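You operate a simulated robot arm through the tools that you are given. There is no shell and no other tool.

The job below is to be done with a simulated robot arm. You get a single attempt, and the scene is never put back.

TASK
Drop the three white beads from the holders into the basket and warm the basin into the green.
Fine: leave the stained bead; steam off at the end.

It is judged by the outcome, as a careful person would: the job done as asked, and still so three seconds after it is handed in. It fails if anything else is knocked over, pushed out of place, dropped, spilled or broken.

THE ROBOT
A 7-joint arm with a two-finger parallel gripper, fixed in place. Base frame: the origin is at the foot of the arm, x ahead of it, y to its left, z up. Readings come in mm, rad, newtons and seconds.
Its first joint turns from -2.304 to 2.304 rad. Payload 3.91 kg.
Tool frame: the origin (TCP) lies between the finger pads and is the grasp point; the fingertips stand 30 mm ahead of it; z points along the fingers, y is the line along which they close. The gripper opens to 110 mm. The fingers are 20 mm wide and 10 mm thick; the gripper's body (48 by 112 mm) begins 55 mm behind the TCP.
Orientation is told as [roll, pitch, yaw] about the base's x, y, z axes, in that order, counted from this pose: with the fingers straight down and closing along the base's y, the tool's x points along the base's -x, its y along +y and its z along -z.

THE INTERFACE
- The arm moves only by the tool nudge_tool. Its argument "commands" is a list of rows, each an object (a shift or turn left out is 0, a gripper value left out holds the last) with "delta_pos": the shift along the base's x, y, z in mm, a list of three; "dr": the turn, a rotation vector about the base's x, y, z in rad, a list of three. In form: [{"delta_pos": [dx, dy, dz], "dr": [rx, ry, rz]}, ...]. A call has 1 to 20 rows; each row shifts and turns the commanded pose from where the row before left it. "gripper" is the finger opening in mm, from 0 to 110, set as the call begins (left out, the last holds). Rows are played at 5 a second. More than 50 mm and 0.15 rad between two rows, or a gripper value outside its range, and nothing of the call is played. Where a pose cannot be reached the arm comes as near as it can. A force on the tool above 40 N (or 10 N above the force at the start of the call, whichever is more), or a blocked arm, ends the call early, and 0.2 s more pass. The fingers move at their own pace (about 108 mm/s each) and stop on an object; they squeeze with about 21 N. The grip force told is the motor's: it shows also when the fingers shut on nothing. Time passes only in rows, and 0.2 s behind the last, so rows that do not move let the fingers close. The reply holds the time, the measured pose of the TCP, the force on the tool along the base axes, the opening and the grip force, in the units named above and with some noise, with the torque about the TCP (base axes, N m) and any sound that the robot's microphone picked up, and new pictures: "pictures" is both (left out), scene, wrist or none.
- Cameras (640 x 400 px; columns grow to the right, rows downward): "scene" is fixed at [220.1, 650, 1419.2]; the picture's right is [-0.48, -0.88, 0.00], its down [-0.74, 0.41, -0.53] and it looks along [0.47, -0.26, -0.85] (base axes); focal length 214 px, centre (320, 200). "wrist" rides on the gripper at [72, 17, -103] in the tool frame; the picture's right is [-0.23, 0.97, 0.00], its down [-0.76, -0.18, -0.62] and it looks along [-0.61, -0.14, 0.78] (tool axes); focal length 222 px, centre (320, 200).
- locate(camera, pixels): for up to 12 pixels [column, row] of the newest picture of that camera ("zoom" is the newest enlarged one), the place [x, y, z] in the base frame of the surface seen there, good to about 2 mm. No time passes.
- zoom(camera, box): a new picture of the part [left, top, right, bottom] of that camera's present view, enlarged. No time passes.
- close_job(): hands the job in; it is judged then, once.

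Leave the gripper open and the arm clear of the work at the hand-in unless told otherwise.

The tools are called after ">>>" as name(argument=value, ...) on one line, values as JSON. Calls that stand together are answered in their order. nudge_tool: Moves the arm, as the interface text tells. Its arguments: {"type":"object","properties":{"commands":{"type":"array"},"gripper":{"type":"number"},"pictures":{"type":"string","enum":["both","scene","wrist","none"]}},"required":["commands"]} The other tools are called the same way: locate (camera, pixels) gives the place of the surface under pixels of a picture; zoom (camera, box) takes an enlarged picture of a part of a camera's view; close_job () hands the job in.

At the start:

```text
t: 0.0
position: [394.3, 402.7, 1172.6]
tcp_rot: [-0.001, -0.001, -0.001]
force: [0.4, -0.5, -0.3]
wrist_torque: [0.03, -0.01, -0.01]
gripper_width: 110.1
grasp_force: 0.0
```

scene: 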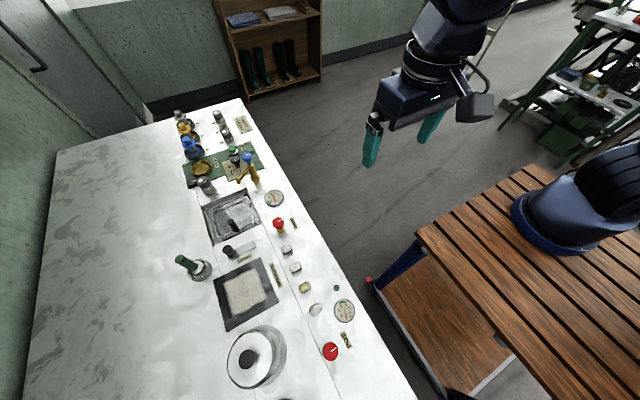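
wrist: 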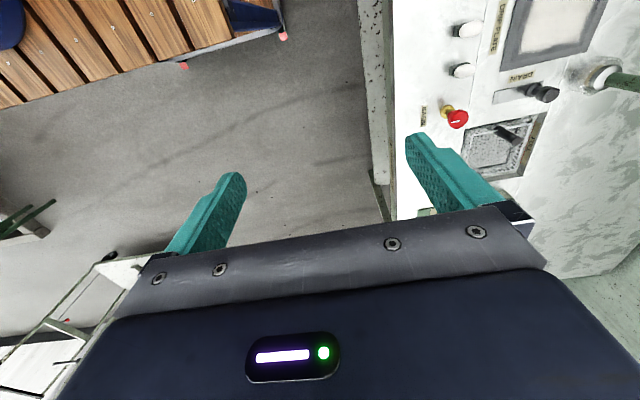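

I see a bench with a panel: gauges, knobs, basins, and small holders around (285,250)-(315,310). I will enlarge parts of the scene picture to read the labels.

>>> zoom(camera="scene", box=[200, 180, 360, 280])

>>> zoom(camera="scene", box=[200, 270, 380, 400])

>>> zoom(camera="scene", box=[150, 100, 290, 200])

>>> zoom(camera="wrist", box=[400, 0, 640, 180])

```text
4.00 times, centred on (280, 230) of scene
```

zoom: 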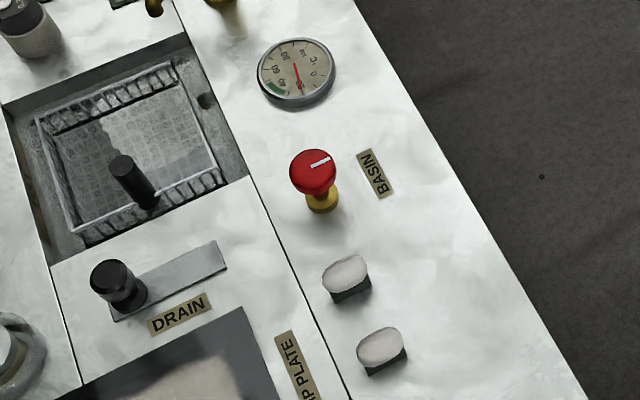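

```text
3.08 times, centred on (290, 335) of scene
```

zoom: 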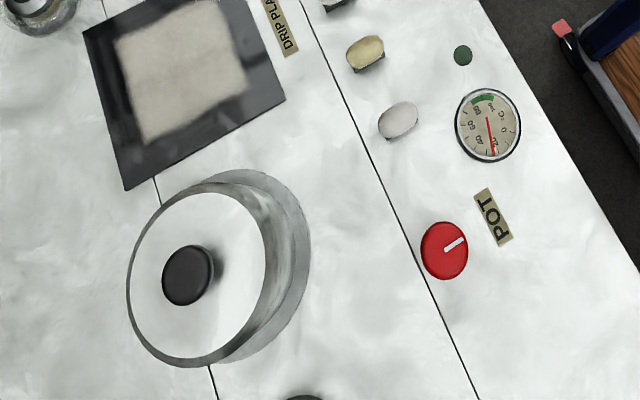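

```text
4.00 times, centred on (220, 150) of scene
```

zoom: 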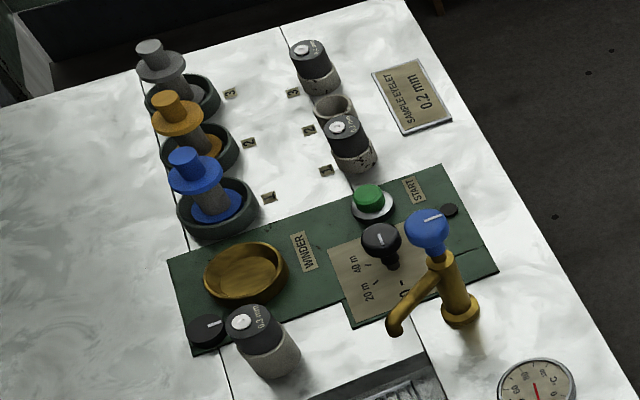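

```text
2.22 times, centred on (520, 90) of wrist
```

zoom: 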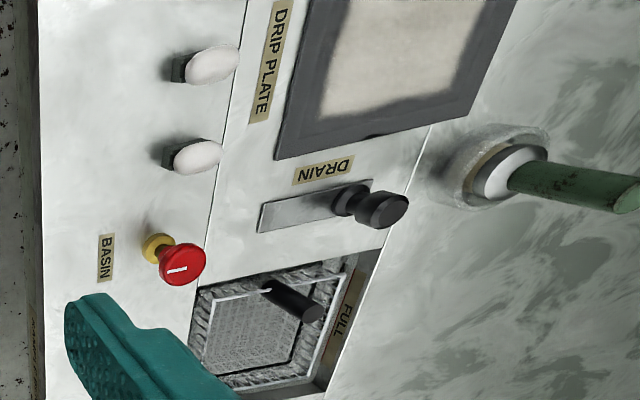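

I see four bead-like things: two white at zoom (345,275),(380,350), a yellowish one and another white one near the POT gauge. I'll get places of the main objects.

>>> locate(camera="scene", pixels=[[286, 248], [295, 267], [305, 286], [315, 309], [279, 222], [274, 198], [233, 224], [222, 208], [228, 251], [250, 160], [336, 287], [242, 240]])

>>> zoom(camera="scene", box=[195, 180, 275, 245])

>>> zoom(camera="scene", box=[260, 185, 310, 235])

>>> zoom(camera="scene", box=[270, 235, 350, 320])

```text
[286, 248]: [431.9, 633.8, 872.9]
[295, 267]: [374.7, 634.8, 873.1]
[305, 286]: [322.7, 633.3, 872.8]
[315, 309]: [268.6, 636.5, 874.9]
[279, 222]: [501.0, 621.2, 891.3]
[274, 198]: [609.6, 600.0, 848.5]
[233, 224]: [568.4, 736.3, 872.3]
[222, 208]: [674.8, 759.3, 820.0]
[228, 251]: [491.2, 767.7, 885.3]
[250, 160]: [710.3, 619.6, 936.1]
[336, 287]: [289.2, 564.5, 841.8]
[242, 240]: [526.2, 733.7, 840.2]
```

```text
6.15 times, centred on (235, 212) of scene
```

zoom: 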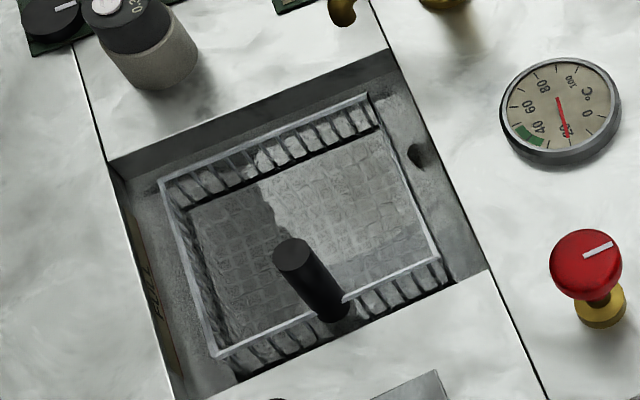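

```text
8.00 times, centred on (285, 210) of scene
```

zoom: 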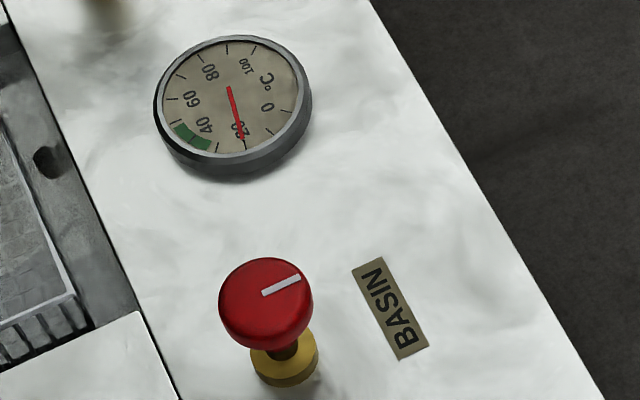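

```text
4.71 times, centred on (310, 278) of scene
```

zoom: 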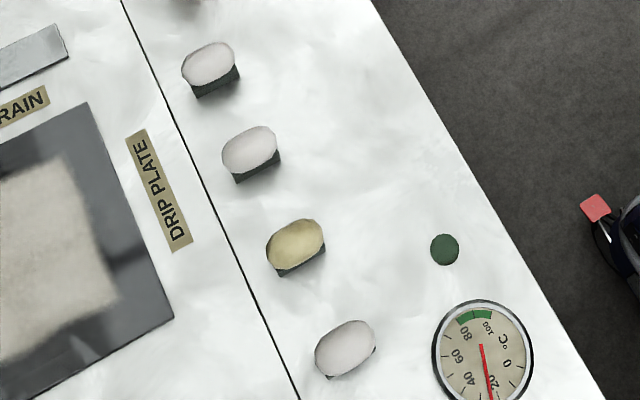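

The basin gauge reads about 20 °C with green about 42–52. I want to know how deep the basin is and whether it holds water; I'll locate points on the basket rim, its floor, the basin floor, and the drain hole.

>>> locate(camera="scene", pixels=[[209, 209], [242.8, 195.3], [254.5, 222.1], [218.4, 237.7], [240, 211], [225, 222], [232, 205], [250.5, 205], [213, 231], [229, 252], [245, 246], [232, 225]])

>>> nudge_tool(commands=[{"delta_pos": [20, 20, 0]}, {"delta_pos": [20, 20, 0]}, {"delta_pos": [20, 20, 0]}, {"delta_pos": [20, 20, 0]}, {"delta_pos": [20, 20, 0]}, {"delta_pos": [20, 20, 0]}, {"delta_pos": [0, 30, 0]}, {"delta_pos": [0, 30, 0]}])

```text
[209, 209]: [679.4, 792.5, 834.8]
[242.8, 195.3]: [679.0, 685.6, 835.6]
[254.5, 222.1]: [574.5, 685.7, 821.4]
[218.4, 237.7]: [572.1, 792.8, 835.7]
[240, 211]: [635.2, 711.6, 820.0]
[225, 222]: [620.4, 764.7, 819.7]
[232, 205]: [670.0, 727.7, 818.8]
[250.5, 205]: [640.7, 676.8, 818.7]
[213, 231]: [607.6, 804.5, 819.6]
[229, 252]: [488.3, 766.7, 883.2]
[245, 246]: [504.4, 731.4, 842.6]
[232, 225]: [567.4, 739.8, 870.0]
```

```text
t: 1.8
position: [514.9, 583.0, 1172.4]
tcp_rot: [0.001, 0.001, 0.001]
force: [0.3, -1.0, 1.1]
wrist_torque: [0.0, 0.02, -0.03]
gripper_width: 110.1
grasp_force: 0.1
```

scene: 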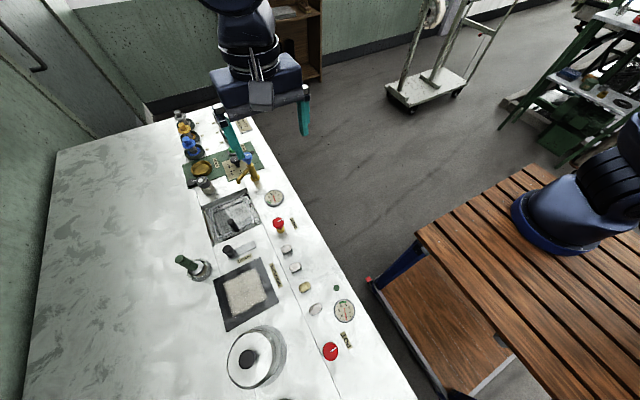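
wrist: 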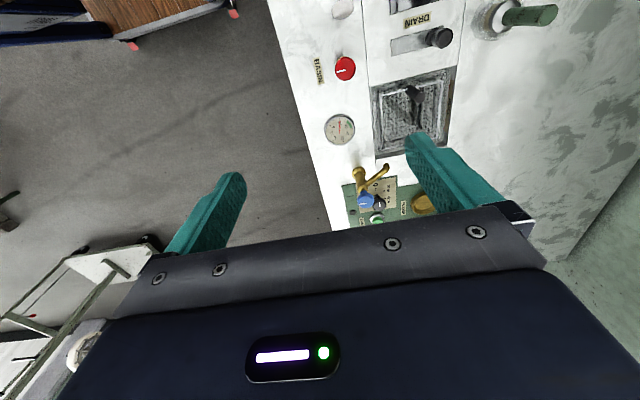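

Surface inside the basin reads z≈819 everywhere (either water top or floor). I'll enlarge the wrist view of the basin.

>>> zoom(camera="wrist", box=[360, 50, 480, 170])

>>> zoom(camera="wrist", box=[300, 0, 460, 100])

>>> zoom(camera="wrist", box=[310, 100, 430, 230])

```text
3.33 times, centred on (420, 110) of wrist
```

zoom: 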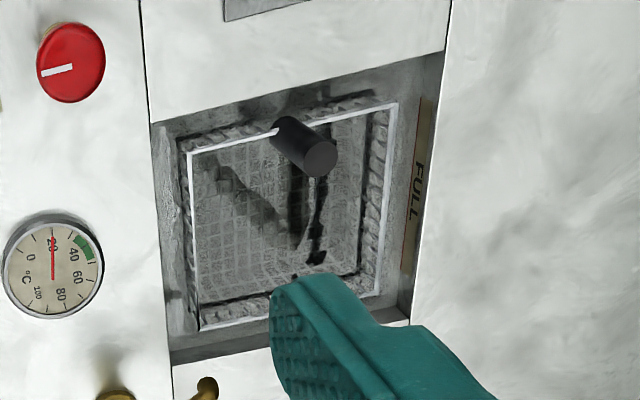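

```text
4.00 times, centred on (380, 50) of wrist
```

zoom: 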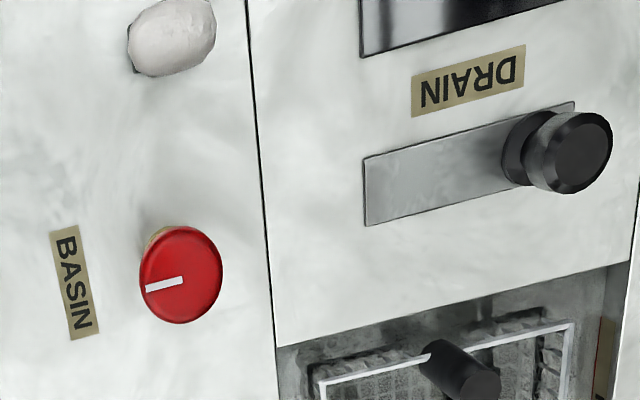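

```text
3.08 times, centred on (370, 165) of wrist
```

zoom: 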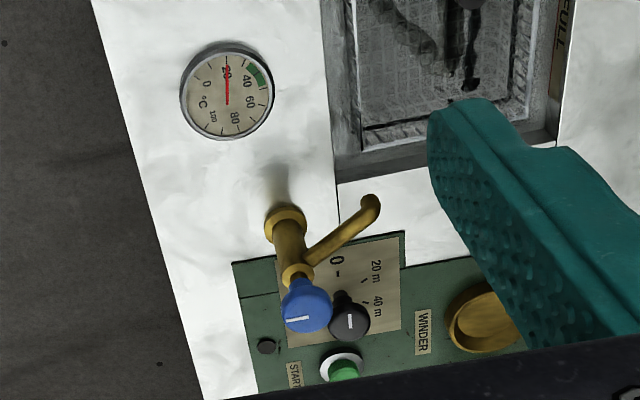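

The gauge reads 20. I'll bring the wrist camera lower over the basin for a look at the water, the FULL mark and basket (tool stays above z≈1000, clear of everything).

>>> nudge_tool(commands=[{"delta_pos": [-10, 35, 0]}, {"delta_pos": [-10, 35, 0]}, {"delta_pos": [-10, 35, -30]}, {"delta_pos": [-6, 35, -35]}, {"delta_pos": [0, 25, -35]}, {"delta_pos": [0, 24, -35]}, {"delta_pos": [0, 0, -30]}, {}])

```text
t: 3.6
position: [479.3, 771.0, 1008.6]
tcp_rot: [0.001, -0.001, 0.0]
force: [-0.3, -0.6, 0.6]
wrist_torque: [-0.02, 0.02, -0.02]
gripper_width: 109.9
grasp_force: 0.0
```

scene: 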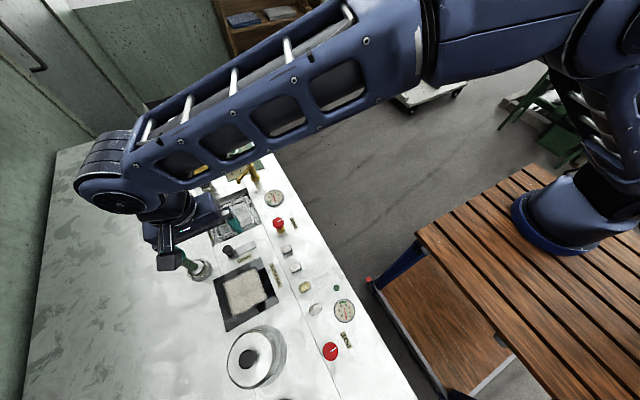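
wrist: 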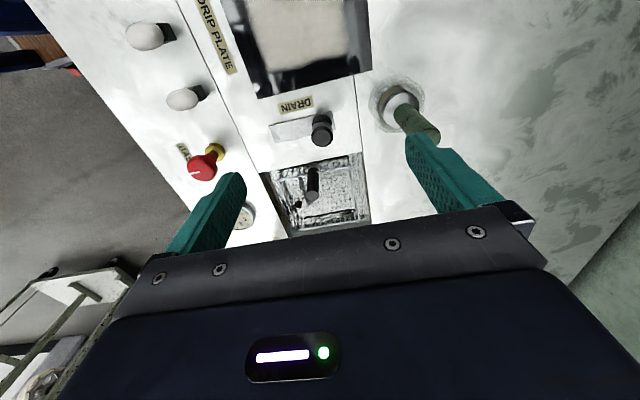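

The basin is at about (310,195) in the wrist view. Enlarging.

>>> zoom(camera="wrist", box=[250, 140, 390, 240])

>>> zoom(camera="wrist", box=[110, 10, 270, 190])

>>> locate(camera="wrist", pixels=[[310, 210], [350, 215], [290, 190], [313, 172], [313, 193], [322, 130], [284, 175], [361, 155], [365, 190], [398, 108], [422, 128], [184, 98]])

```text
4.00 times, centred on (320, 190) of wrist
```

zoom: 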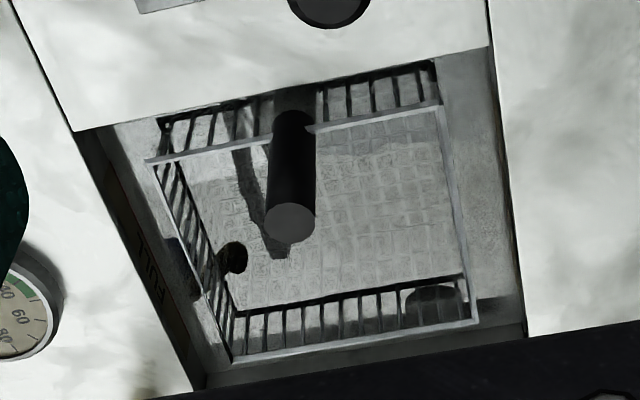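

```text
2.22 times, centred on (190, 100) of wrist
```

zoom: 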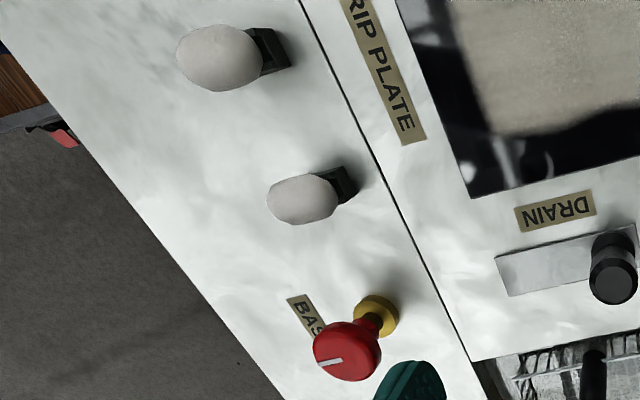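

```text
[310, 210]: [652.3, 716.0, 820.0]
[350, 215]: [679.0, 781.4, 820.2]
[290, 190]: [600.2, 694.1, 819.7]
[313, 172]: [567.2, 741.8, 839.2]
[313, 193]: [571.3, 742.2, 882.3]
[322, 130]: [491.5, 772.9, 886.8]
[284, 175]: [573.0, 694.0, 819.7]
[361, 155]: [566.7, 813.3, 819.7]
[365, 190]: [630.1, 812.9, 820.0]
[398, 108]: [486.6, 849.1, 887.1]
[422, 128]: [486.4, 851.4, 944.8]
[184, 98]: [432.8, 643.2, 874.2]
```

I want to know whether z=820 is a water surface: I'll locate the drain-hole spot (zoom (232,258)) and the second spot (435,300) in this view and compare them with the scene view, and the FULL label edges.

>>> locate(camera="wrist", pixels=[[298, 204.5], [348.7, 215], [277.5, 211], [275, 204], [283, 220], [289, 231], [305, 196], [303, 186]])

>>> zoom(camera="wrist", box=[260, 180, 310, 240])

>>> zoom(camera="scene", box=[200, 180, 270, 250])

```text
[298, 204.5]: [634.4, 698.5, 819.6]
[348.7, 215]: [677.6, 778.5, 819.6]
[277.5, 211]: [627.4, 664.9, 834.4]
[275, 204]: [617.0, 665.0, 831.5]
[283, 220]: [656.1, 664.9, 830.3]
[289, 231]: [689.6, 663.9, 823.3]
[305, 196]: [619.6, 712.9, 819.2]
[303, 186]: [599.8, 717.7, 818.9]
```

```text
6.67 times, centred on (285, 210) of wrist
```

zoom: 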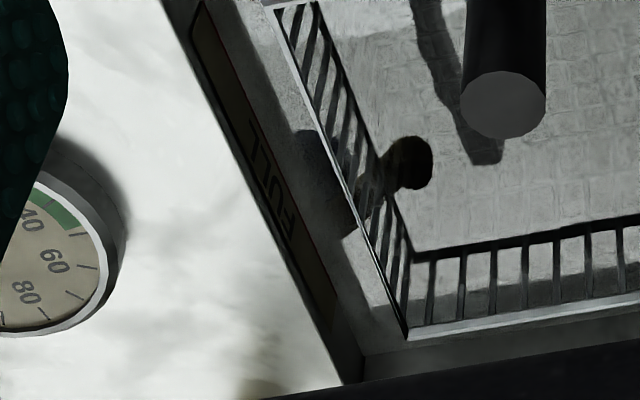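

```text
5.71 times, centred on (235, 215) of scene
```

zoom: 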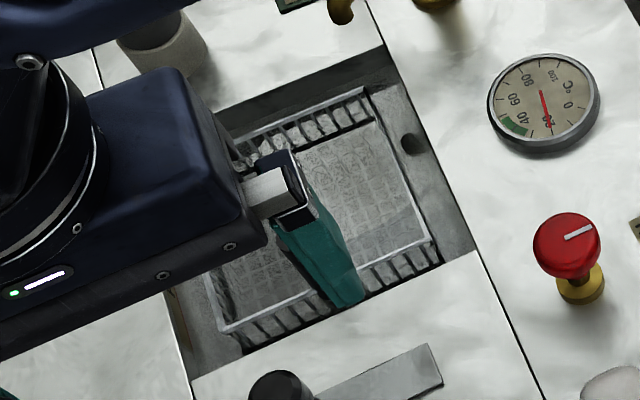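

The drain hole triangulates to about z≈760, so z=820 is a water surface: the basin already holds water just at the FULL label. Now I'll get a close look at the beads and their holders.

>>> nudge_tool(commands=[{"delta_pos": [-30, -30, 0]}, {"delta_pos": [-30, -30, 0]}, {"delta_pos": [-30, -30, 0]}, {"delta_pos": [-30, -25, -20]}, {"delta_pos": [-11, 0, -30]}, {}])

```text
t: 5.0
position: [347.9, 656.0, 959.5]
tcp_rot: [0.001, 0.0, 0.0]
force: [0.1, 0.3, 0.1]
wrist_torque: [-0.01, -0.01, 0.01]
gripper_width: 110.0
grasp_force: 0.1
```

scene: 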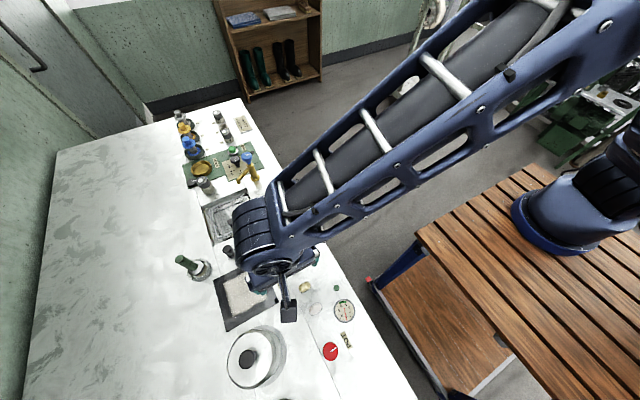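
wrist: 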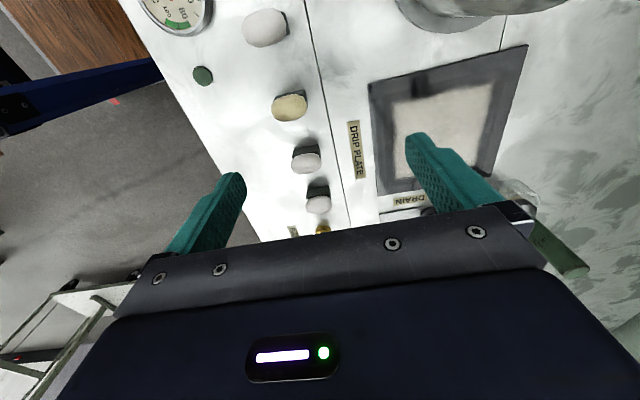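

>>> zoom(camera="wrist", box=[270, 130, 350, 230])

>>> zoom(camera="wrist", box=[230, 0, 320, 130])

>>> locate(camera="wrist", pixels=[[318, 203], [306, 160], [290, 106], [264, 28]])

```text
4.00 times, centred on (310, 180) of wrist
```

zoom: 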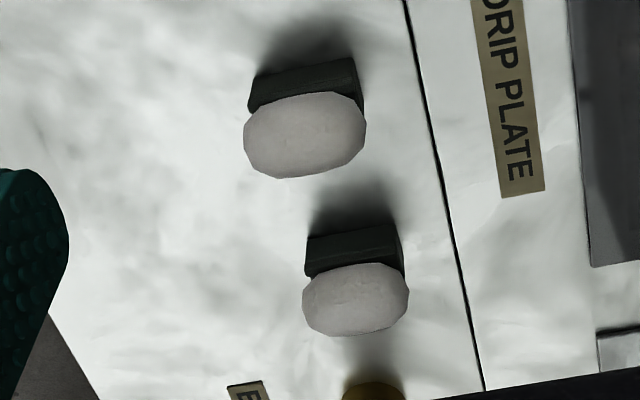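

```text
3.08 times, centred on (275, 65) of wrist
```

zoom: 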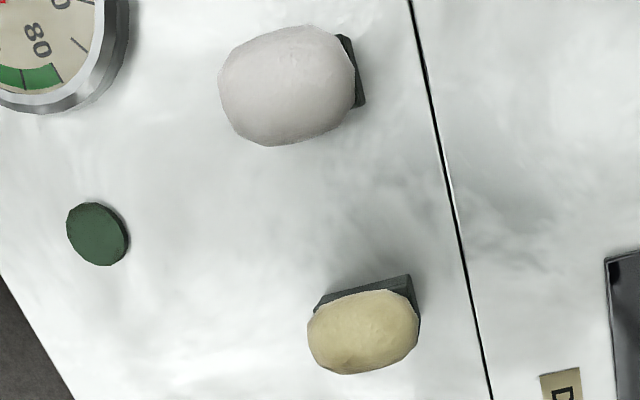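

```text
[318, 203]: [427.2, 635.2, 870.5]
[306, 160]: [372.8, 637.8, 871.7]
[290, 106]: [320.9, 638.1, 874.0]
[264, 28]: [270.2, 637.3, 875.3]
```

I'll measure bead 1 edges and its holder's corners to choose the grip.

>>> locate(camera="wrist", pixels=[[306.3, 205], [331.5, 203.7], [318.7, 213.5], [318.7, 197], [307.8, 190.5], [328.3, 187], [307.2, 196.5], [329.8, 194], [318, 190], [318, 194]])

>>> locate(camera="scene", pixels=[[315, 309], [310, 312], [320, 305], [316, 314], [313, 305]])

>>> zoom(camera="wrist", box=[290, 170, 340, 220])

```text
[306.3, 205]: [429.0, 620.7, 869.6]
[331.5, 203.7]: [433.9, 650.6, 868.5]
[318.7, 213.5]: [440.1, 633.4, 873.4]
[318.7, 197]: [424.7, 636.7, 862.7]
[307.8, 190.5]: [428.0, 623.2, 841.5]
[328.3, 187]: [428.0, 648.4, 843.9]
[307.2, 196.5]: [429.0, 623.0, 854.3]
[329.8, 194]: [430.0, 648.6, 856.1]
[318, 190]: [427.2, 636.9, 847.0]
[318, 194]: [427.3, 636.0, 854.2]
```

```text
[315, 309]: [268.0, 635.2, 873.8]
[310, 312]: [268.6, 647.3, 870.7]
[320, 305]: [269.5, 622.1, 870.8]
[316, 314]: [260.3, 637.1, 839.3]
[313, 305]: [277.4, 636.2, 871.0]
```

```text
8.00 times, centred on (315, 195) of wrist
```

zoom: 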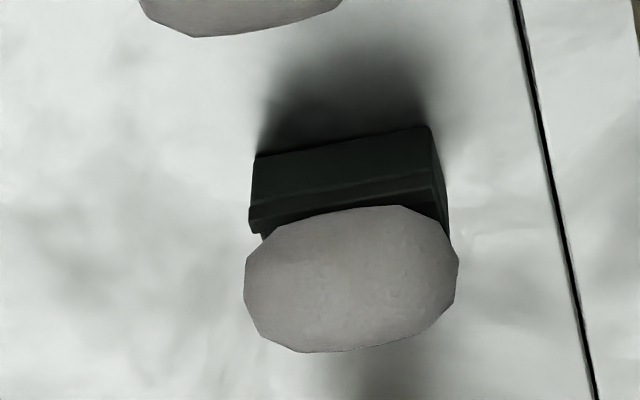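

Holder block 1 spans y 623–649, x from 428, top z≈856; the bead (about 32 × 22 mm, centre ≈ (435,636,862)) overhangs it in x. So I'll turn the tool +90° so that the fingers close along x, hover over bead 1, and also check the tap spout's place.

>>> locate(camera="scene", pixels=[[238.7, 180.5], [242, 176], [253, 181], [247, 157], [188, 262], [200, 270]])

>>> nudge_tool(commands=[{"delta_pos": [8, -2, 0], "dr": [0, 0, 0.15]}, {"delta_pos": [8, -2, 0], "dr": [0, 0, 0.15]}, {"delta_pos": [8, -2, 0], "dr": [0, 0, 0.15]}, {"delta_pos": [8, -2, 0], "dr": [0, 0, 0.15]}, {"delta_pos": [8, -2, 0], "dr": [0, 0, 0.15]}, {"delta_pos": [8, -2, 0], "dr": [0, 0, 0.15]}, {"delta_pos": [8, -2, 0], "dr": [0, 0, 0.15]}, {"delta_pos": [8, -2, 0], "dr": [0, 0, 0.15]}, {"delta_pos": [8, -2, 0], "dr": [0, 0, 0.15]}, {"delta_pos": [8, -2, 0], "dr": [0, 0, 0.15]}, {"delta_pos": [7, -0.5, 0], "dr": [0, 0, 0.0708]}, {}], gripper=50)

```text
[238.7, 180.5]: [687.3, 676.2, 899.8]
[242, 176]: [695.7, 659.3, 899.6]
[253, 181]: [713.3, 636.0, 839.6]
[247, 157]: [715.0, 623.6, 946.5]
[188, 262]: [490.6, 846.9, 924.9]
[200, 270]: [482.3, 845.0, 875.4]
```

```text
t: 7.6
position: [434.1, 636.4, 959.3]
tcp_rot: [0.0, 0.0, 1.571]
force: [0.1, -0.7, 0.1]
wrist_torque: [0.01, -0.03, 0.0]
gripper_width: 50.1
grasp_force: 0.1
```

scene: 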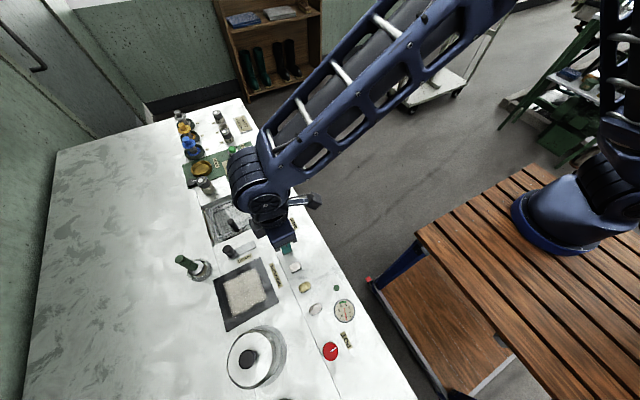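
wrist: 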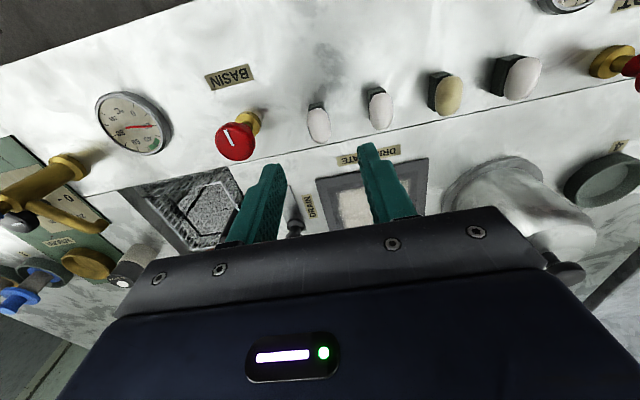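

Spout end is at about (687,676,900), so I'll drop with y≥735. Now I check bead 1 in the wrist view (about (318,122)) from this side.

>>> zoom(camera="wrist", box=[290, 80, 400, 150])

>>> locate(camera="wrist", pixels=[[310, 125], [320, 125], [329, 125], [310, 108], [323, 106], [370, 110], [380, 110], [391, 110], [449, 95], [521, 78]])

```text
5.71 times, centred on (345, 115) of wrist
```

zoom: 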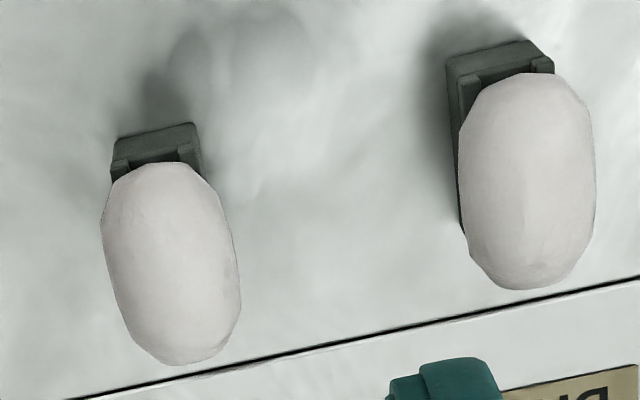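

```text
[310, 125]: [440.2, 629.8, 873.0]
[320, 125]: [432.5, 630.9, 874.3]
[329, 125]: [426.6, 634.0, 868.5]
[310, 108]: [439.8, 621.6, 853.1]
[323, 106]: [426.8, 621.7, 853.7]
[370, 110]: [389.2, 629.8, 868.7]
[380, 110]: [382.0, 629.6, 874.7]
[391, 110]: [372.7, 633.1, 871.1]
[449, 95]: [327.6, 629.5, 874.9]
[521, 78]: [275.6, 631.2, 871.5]
```

Bead 1 centre ≈ (434.5,636), holder lips at x≈427–441, narrower than the bead. I descend to TCP z≈885 (tips ~855), open 50.

>>> nudge_tool(commands=[{"delta_pos": [0.5, -0.5, -25]}, {"delta_pos": [0, 0, -25]}, {"delta_pos": [0, 0, -14]}, {"delta_pos": [0, 0, -10]}, {}])

```text
t: 8.8
position: [434.4, 635.9, 883.5]
tcp_rot: [0.001, 0.001, 1.569]
force: [0.5, -0.6, 0.1]
wrist_torque: [0.02, 0.02, 0.0]
gripper_width: 50.2
grasp_force: 0.1
```

scene: 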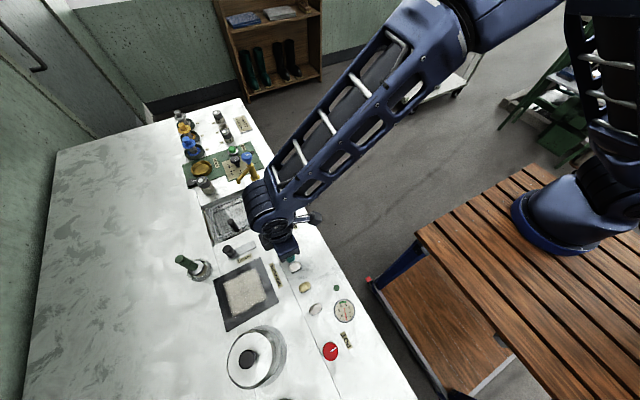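
wrist: 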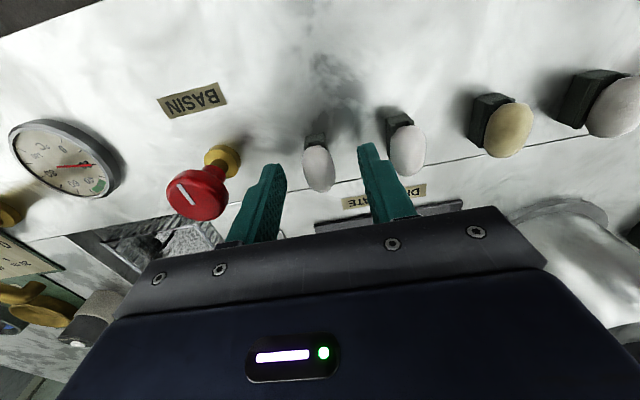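

The bead at (318,165) lies between the fingertips. Closing.

>>> nudge_tool(commands=[{}, {}, {}], gripper=14, pictures="wrist")

```text
t: 9.6
position: [435.5, 636.0, 885.0]
tcp_rot: [0.0, 0.0, 1.569]
force: [-0.1, -0.8, -0.1]
wrist_torque: [-0.03, 0.02, -0.01]
gripper_width: 16.2
grasp_force: 2.9
```

wrist: 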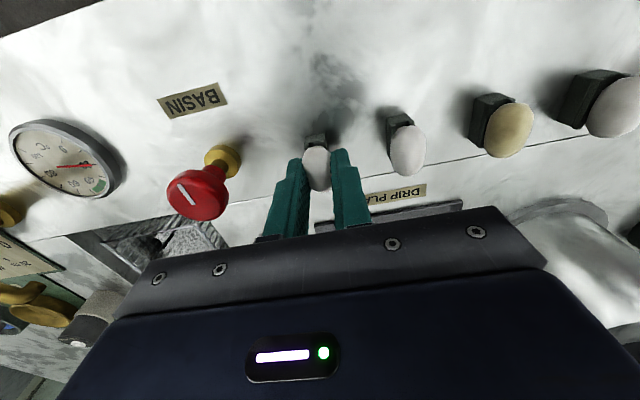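

Width 16.2, grip 2.9 N: light but holding. I lift slowly and look.

>>> nudge_tool(commands=[{}, {"delta_pos": [0, 0, 5]}, {"delta_pos": [0, 0, 10]}, {"delta_pos": [0, 0, 15]}, {}], pictures="wrist")

>>> zoom(camera="wrist", box=[270, 100, 390, 220])

```text
t: 10.8
position: [435.2, 636.9, 916.2]
tcp_rot: [0.001, 0.0, 1.569]
force: [-0.2, 0.7, 0.4]
wrist_torque: [-0.02, 0.02, 0.0]
gripper_width: 16.5
grasp_force: 11.4
```

wrist: 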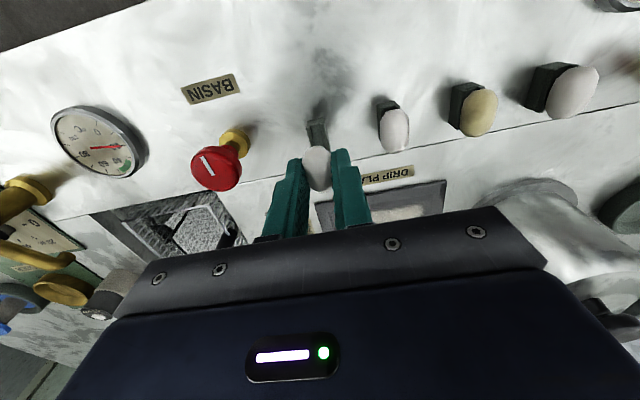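

```text
3.33 times, centred on (330, 160) of wrist
```

zoom: 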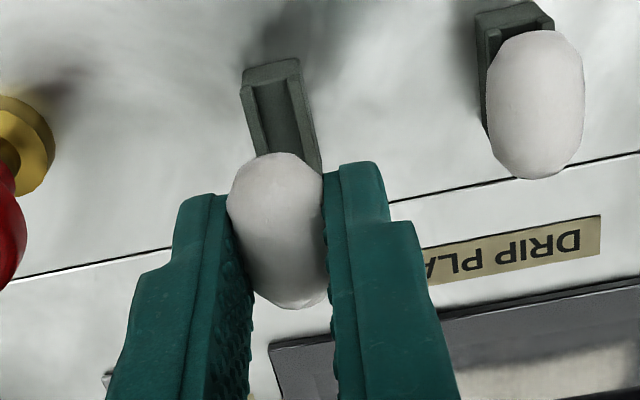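

Bead 1 is held. I raise to z≈950 and carry it over the basket to about (628,762).

>>> nudge_tool(commands=[{"delta_pos": [0, 0, 20]}, {"delta_pos": [0, 0, 20]}, {"delta_pos": [20, 15, 0]}, {"delta_pos": [30, 20, 0]}, {"delta_pos": [30, 20, 0]}, {"delta_pos": [30, 20, 0]}, {"delta_pos": [30, 20, 0]}, {"delta_pos": [30, 20, 0]}, {"delta_pos": [23, 10, 0]}, {}, {}])

```text
t: 13.2
position: [629.4, 761.9, 954.4]
tcp_rot: [0.001, 0.001, 1.57]
force: [1.2, 0.1, 1.0]
wrist_torque: [0.01, 0.06, -0.04]
gripper_width: 16.4
grasp_force: 11.2
```

scene: 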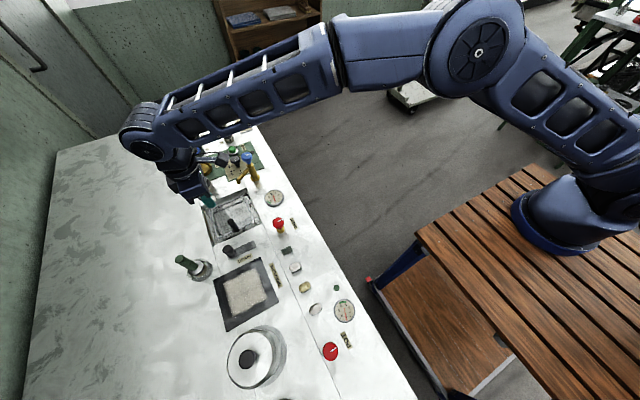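
wrist: 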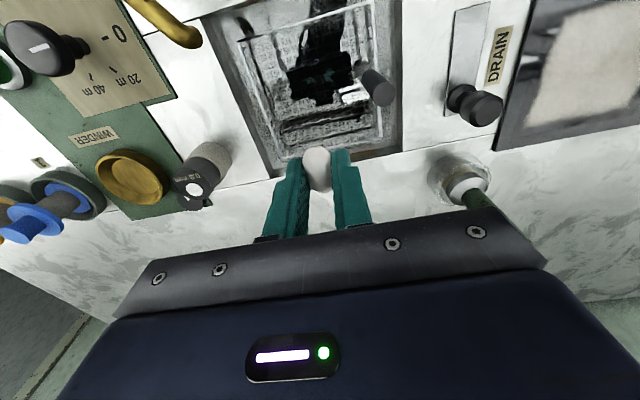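

Bead hangs above the basket. Before lowering, I check heights of the nearby grey bottle (195,190) and the basket handle (375,85).

>>> locate(camera="wrist", pixels=[[194, 190], [212, 158], [375, 85], [188, 38], [470, 190], [318, 165], [290, 120], [375, 145]])

```text
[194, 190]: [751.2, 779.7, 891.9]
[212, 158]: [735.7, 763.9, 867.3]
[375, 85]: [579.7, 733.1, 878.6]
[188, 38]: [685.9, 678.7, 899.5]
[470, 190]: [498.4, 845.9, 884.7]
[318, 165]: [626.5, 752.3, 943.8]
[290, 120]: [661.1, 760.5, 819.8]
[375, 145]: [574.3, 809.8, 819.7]
```

All clear. Lowering to z≈868.

>>> nudge_tool(commands=[{"delta_pos": [0, -4, -30]}, {"delta_pos": [0, 0, -30]}, {"delta_pos": [0, 0, -16]}, {"delta_pos": [0, 0, -10]}, {}])

```text
t: 14.4
position: [627.9, 756.4, 869.1]
tcp_rot: [0.001, -0.001, 1.57]
force: [0.5, -0.4, 0.2]
wrist_torque: [0.0, -0.03, 0.0]
gripper_width: 16.5
grasp_force: 11.0
```

scene: 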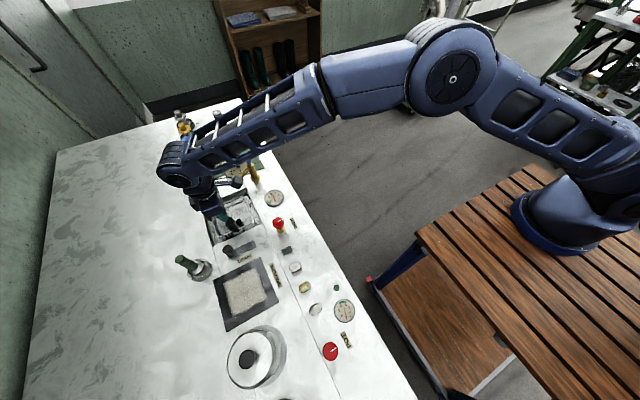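
wrist: 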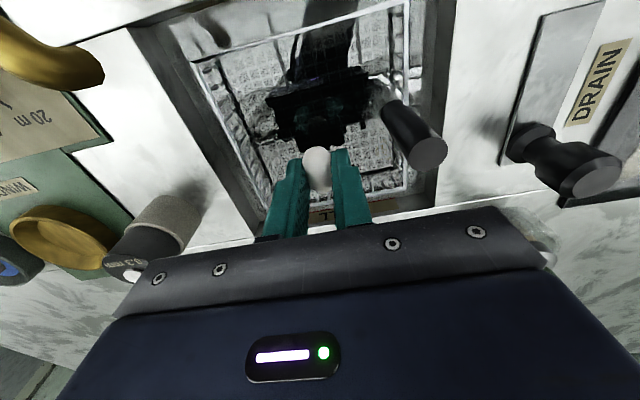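

The bead hangs inside the basket outline. Opening to 34 mm, then rising.

>>> nudge_tool(commands=[{}, {}, {"delta_pos": [0, 0, 20]}, {"delta_pos": [0, 0, 30]}, {"delta_pos": [0, 0, 35]}, {}], gripper=34)

>>> zoom(camera="wrist", box=[210, 0, 420, 180])

```text
t: 15.8
position: [629.1, 758.0, 953.4]
tcp_rot: [-0.001, -0.001, 1.57]
force: [0.3, 0.8, -0.1]
wrist_torque: [-0.03, -0.02, 0.0]
gripper_width: 34.2
grasp_force: 0.0
```

scene: 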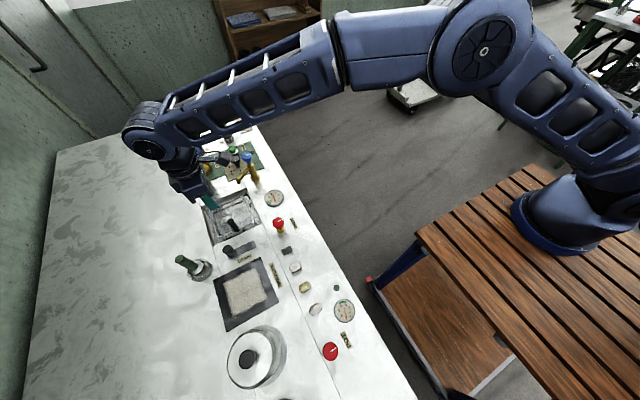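
wrist: 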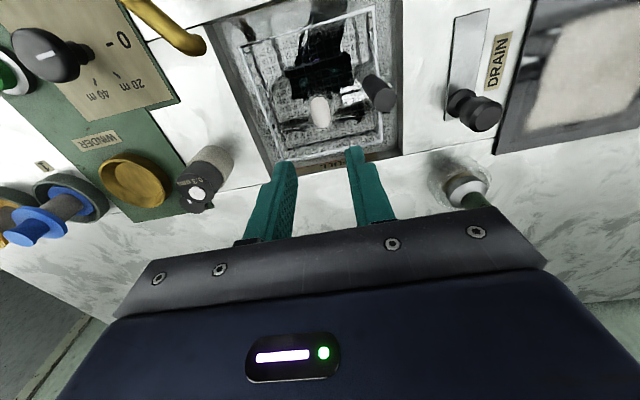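

```text
2.22 times, centred on (315, 90) of wrist
```

zoom: 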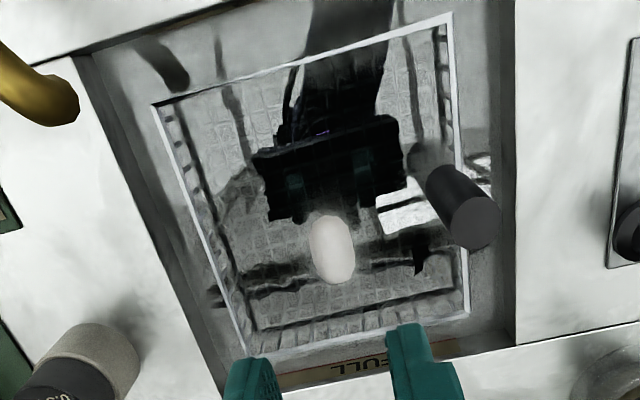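

Bead 1 floats in the basket. Now back above bead 2 (expected centre ≈ (379,636)) with the fingers at 42 mm.

>>> nudge_tool(commands=[{"delta_pos": [-30, -15, 0]}, {"delta_pos": [-40, -20, 0]}, {"delta_pos": [-40, -20, 0]}, {"delta_pos": [-40, -20, 0]}, {"delta_pos": [-40, -20, 0]}, {"delta_pos": [-40, -20, 0]}, {"delta_pos": [-20, -7, 0]}, {}, {}], gripper=42, pictures="wrist")

>>> zoom(camera="wrist", box=[270, 80, 420, 180])

```text
t: 17.8
position: [378.5, 634.4, 953.6]
tcp_rot: [-0.001, 0.0, 1.569]
force: [0.1, 0.2, -0.4]
wrist_torque: [0.02, 0.01, 0.03]
gripper_width: 41.7
grasp_force: 0.0
```

wrist: 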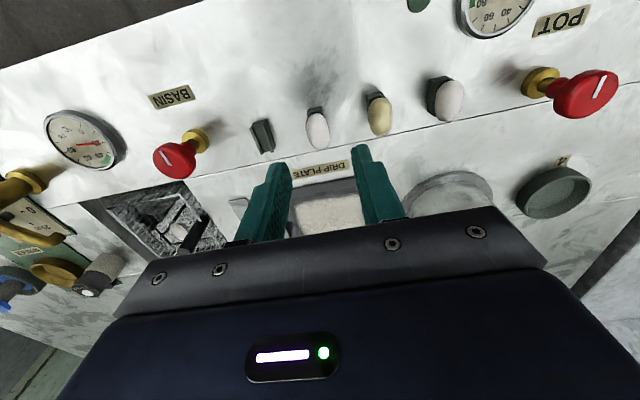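

```text
4.00 times, centred on (345, 130) of wrist
```

zoom: 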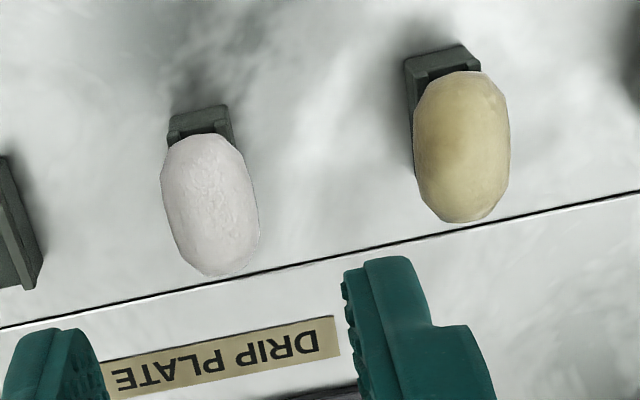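

Measuring bead 2 and its holder in this enlarged picture.

>>> locate(camera="zoom", pixels=[[174, 126], [228, 114], [168, 195], [252, 205], [210, 205], [205, 145], [218, 268], [456, 50], [462, 145], [421, 145], [505, 145]])

```text
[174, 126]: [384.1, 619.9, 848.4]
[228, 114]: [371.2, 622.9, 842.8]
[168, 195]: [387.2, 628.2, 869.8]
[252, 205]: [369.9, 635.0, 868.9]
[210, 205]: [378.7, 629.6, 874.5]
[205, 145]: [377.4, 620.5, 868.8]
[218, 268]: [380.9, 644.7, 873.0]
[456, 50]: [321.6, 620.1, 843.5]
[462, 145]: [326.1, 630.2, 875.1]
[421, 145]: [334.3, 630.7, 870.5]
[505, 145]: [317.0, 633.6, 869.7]
```

Bead 2 centre ≈ (378.7,635). Straight down to z≈885 and close.

>>> nudge_tool(commands=[{"delta_pos": [0, 1, -25]}, {"delta_pos": [0, 0, -25]}, {"delta_pos": [0, 0, -11]}, {"delta_pos": [0, 0, -7]}, {}], pictures="wrist")

```text
t: 19.0
position: [379.4, 635.8, 886.5]
tcp_rot: [0.002, 0.0, 1.572]
force: [0.0, -0.6, 0.3]
wrist_torque: [0.0, -0.01, -0.03]
gripper_width: 41.7
grasp_force: 0.1
```

wrist: 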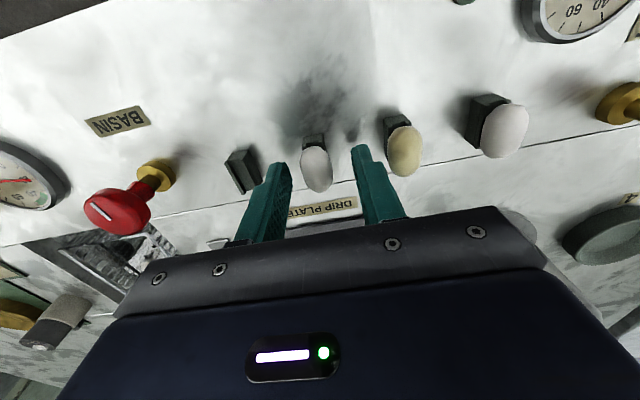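

Bead 2 sits between the tips at (317,168), with the stained bead clear. Closing and lifting.

>>> nudge_tool(commands=[{}, {}, {}, {}, {"delta_pos": [0, 0, 5]}, {"delta_pos": [0, 0, 10]}, {"delta_pos": [0, 0, 15]}, {}], gripper=14, pictures="wrist")

>>> zoom(camera="wrist", box=[260, 100, 440, 220])

```text
t: 20.8
position: [378.6, 636.4, 916.2]
tcp_rot: [-0.001, 0.0, 1.57]
force: [0.1, -0.1, 0.2]
wrist_torque: [0.0, 0.03, 0.01]
gripper_width: 16.1
grasp_force: 20.6
```

wrist: 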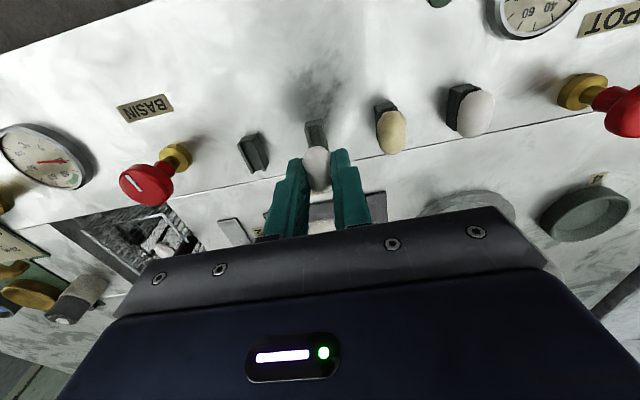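

```text
3.33 times, centred on (350, 160) of wrist
```

zoom: 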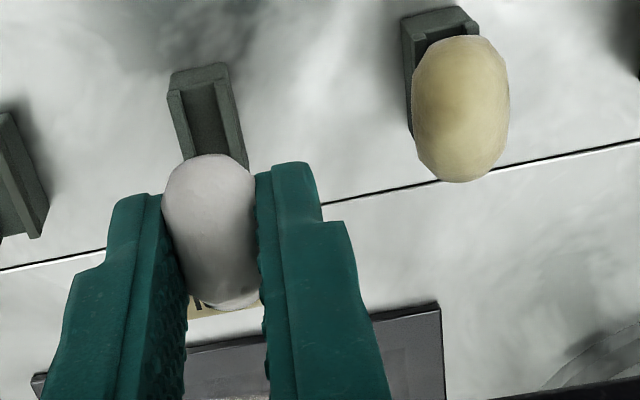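

Bead 2 held. Carry over the basket at about (640,728), high, then look where bead 1 floats.

>>> nudge_tool(commands=[{"delta_pos": [0, 0, 20]}, {"delta_pos": [0, 0, 20]}, {"delta_pos": [30, 12, 0]}, {"delta_pos": [40, 14, 0]}, {"delta_pos": [40, 14, 0]}, {"delta_pos": [40, 14, 0]}, {"delta_pos": [40, 14, 0]}, {"delta_pos": [40, 14, 0]}, {"delta_pos": [31, 10, 0]}, {}, {}], pictures="wrist")

>>> zoom(camera="wrist", box=[230, 50, 430, 210])

```text
t: 23.2
position: [641.4, 728.7, 954.7]
tcp_rot: [-0.001, -0.002, 1.569]
force: [0.7, 0.0, 0.1]
wrist_torque: [-0.04, 0.01, 0.04]
gripper_width: 16.0
grasp_force: 20.7
```

wrist: 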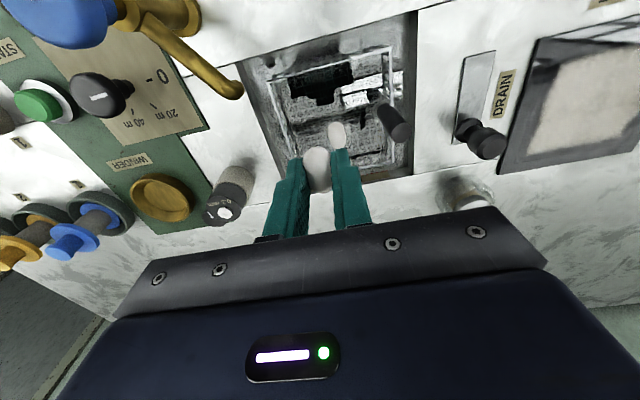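

```text
2.50 times, centred on (330, 130) of wrist
```

zoom: 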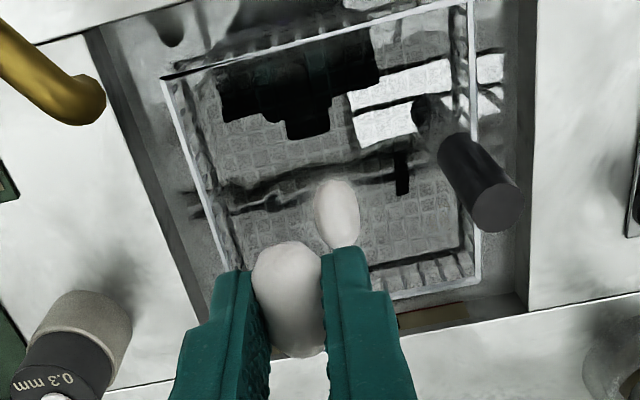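

>>> locate(camera="wrist", pixels=[[337, 130], [336, 142], [233, 88], [243, 92]])

```text
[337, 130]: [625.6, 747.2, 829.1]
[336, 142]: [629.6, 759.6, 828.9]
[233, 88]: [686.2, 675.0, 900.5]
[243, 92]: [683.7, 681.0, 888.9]
```

Bead 1 floats at (627,753), top z≈829. I'll put bead 2 beside it at (652,732), tips no lower than 838.

>>> nudge_tool(commands=[{"delta_pos": [11, 4, 0]}, {"delta_pos": [0, 0, -30]}, {"delta_pos": [0, 0, -30]}, {"delta_pos": [0, 0, -16]}, {"delta_pos": [0, 0, -9]}, {}], pictures="wrist")

```text
t: 24.6
position: [650.5, 734.7, 869.2]
tcp_rot: [0.002, -0.001, 1.57]
force: [-0.3, -0.4, -0.6]
wrist_torque: [0.0, 0.04, -0.01]
gripper_width: 15.8
grasp_force: 1.7
```

wrist: 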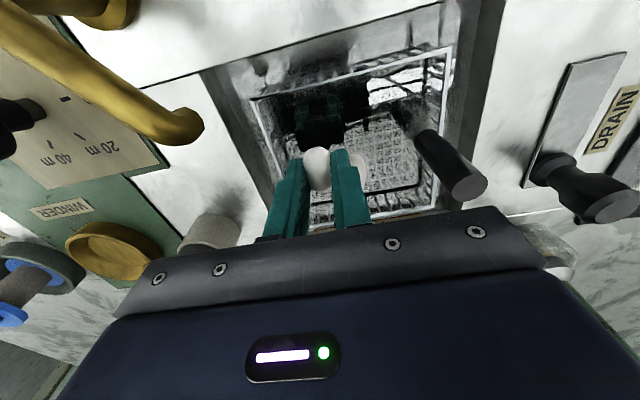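

In place; releasing and rising.

>>> nudge_tool(commands=[{}, {}, {"delta_pos": [0, 0, 20]}, {"delta_pos": [0, 0, 30]}, {"delta_pos": [0, 0, 35]}, {}], gripper=34, pictures="wrist")

>>> zoom(camera="wrist", box=[230, 20, 430, 180])

```text
t: 26.0
position: [650.0, 731.8, 955.0]
tcp_rot: [0.0, -0.001, 1.569]
force: [-0.1, 0.0, -0.1]
wrist_torque: [-0.01, 0.02, 0.0]
gripper_width: 33.9
grasp_force: 0.0
```

wrist: 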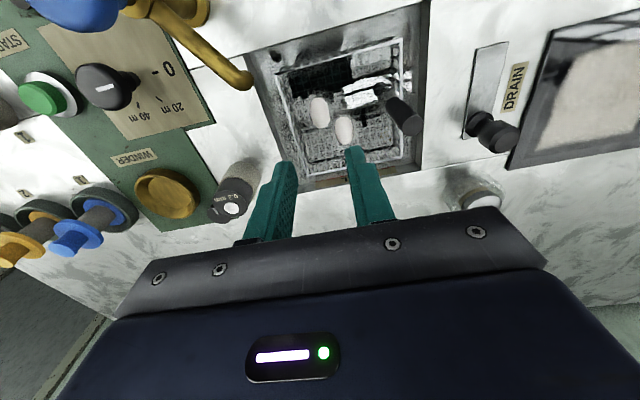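

```text
2.50 times, centred on (330, 100) of wrist
```

zoom: 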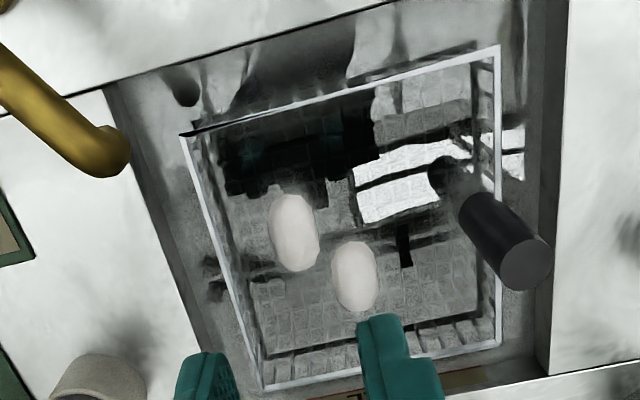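

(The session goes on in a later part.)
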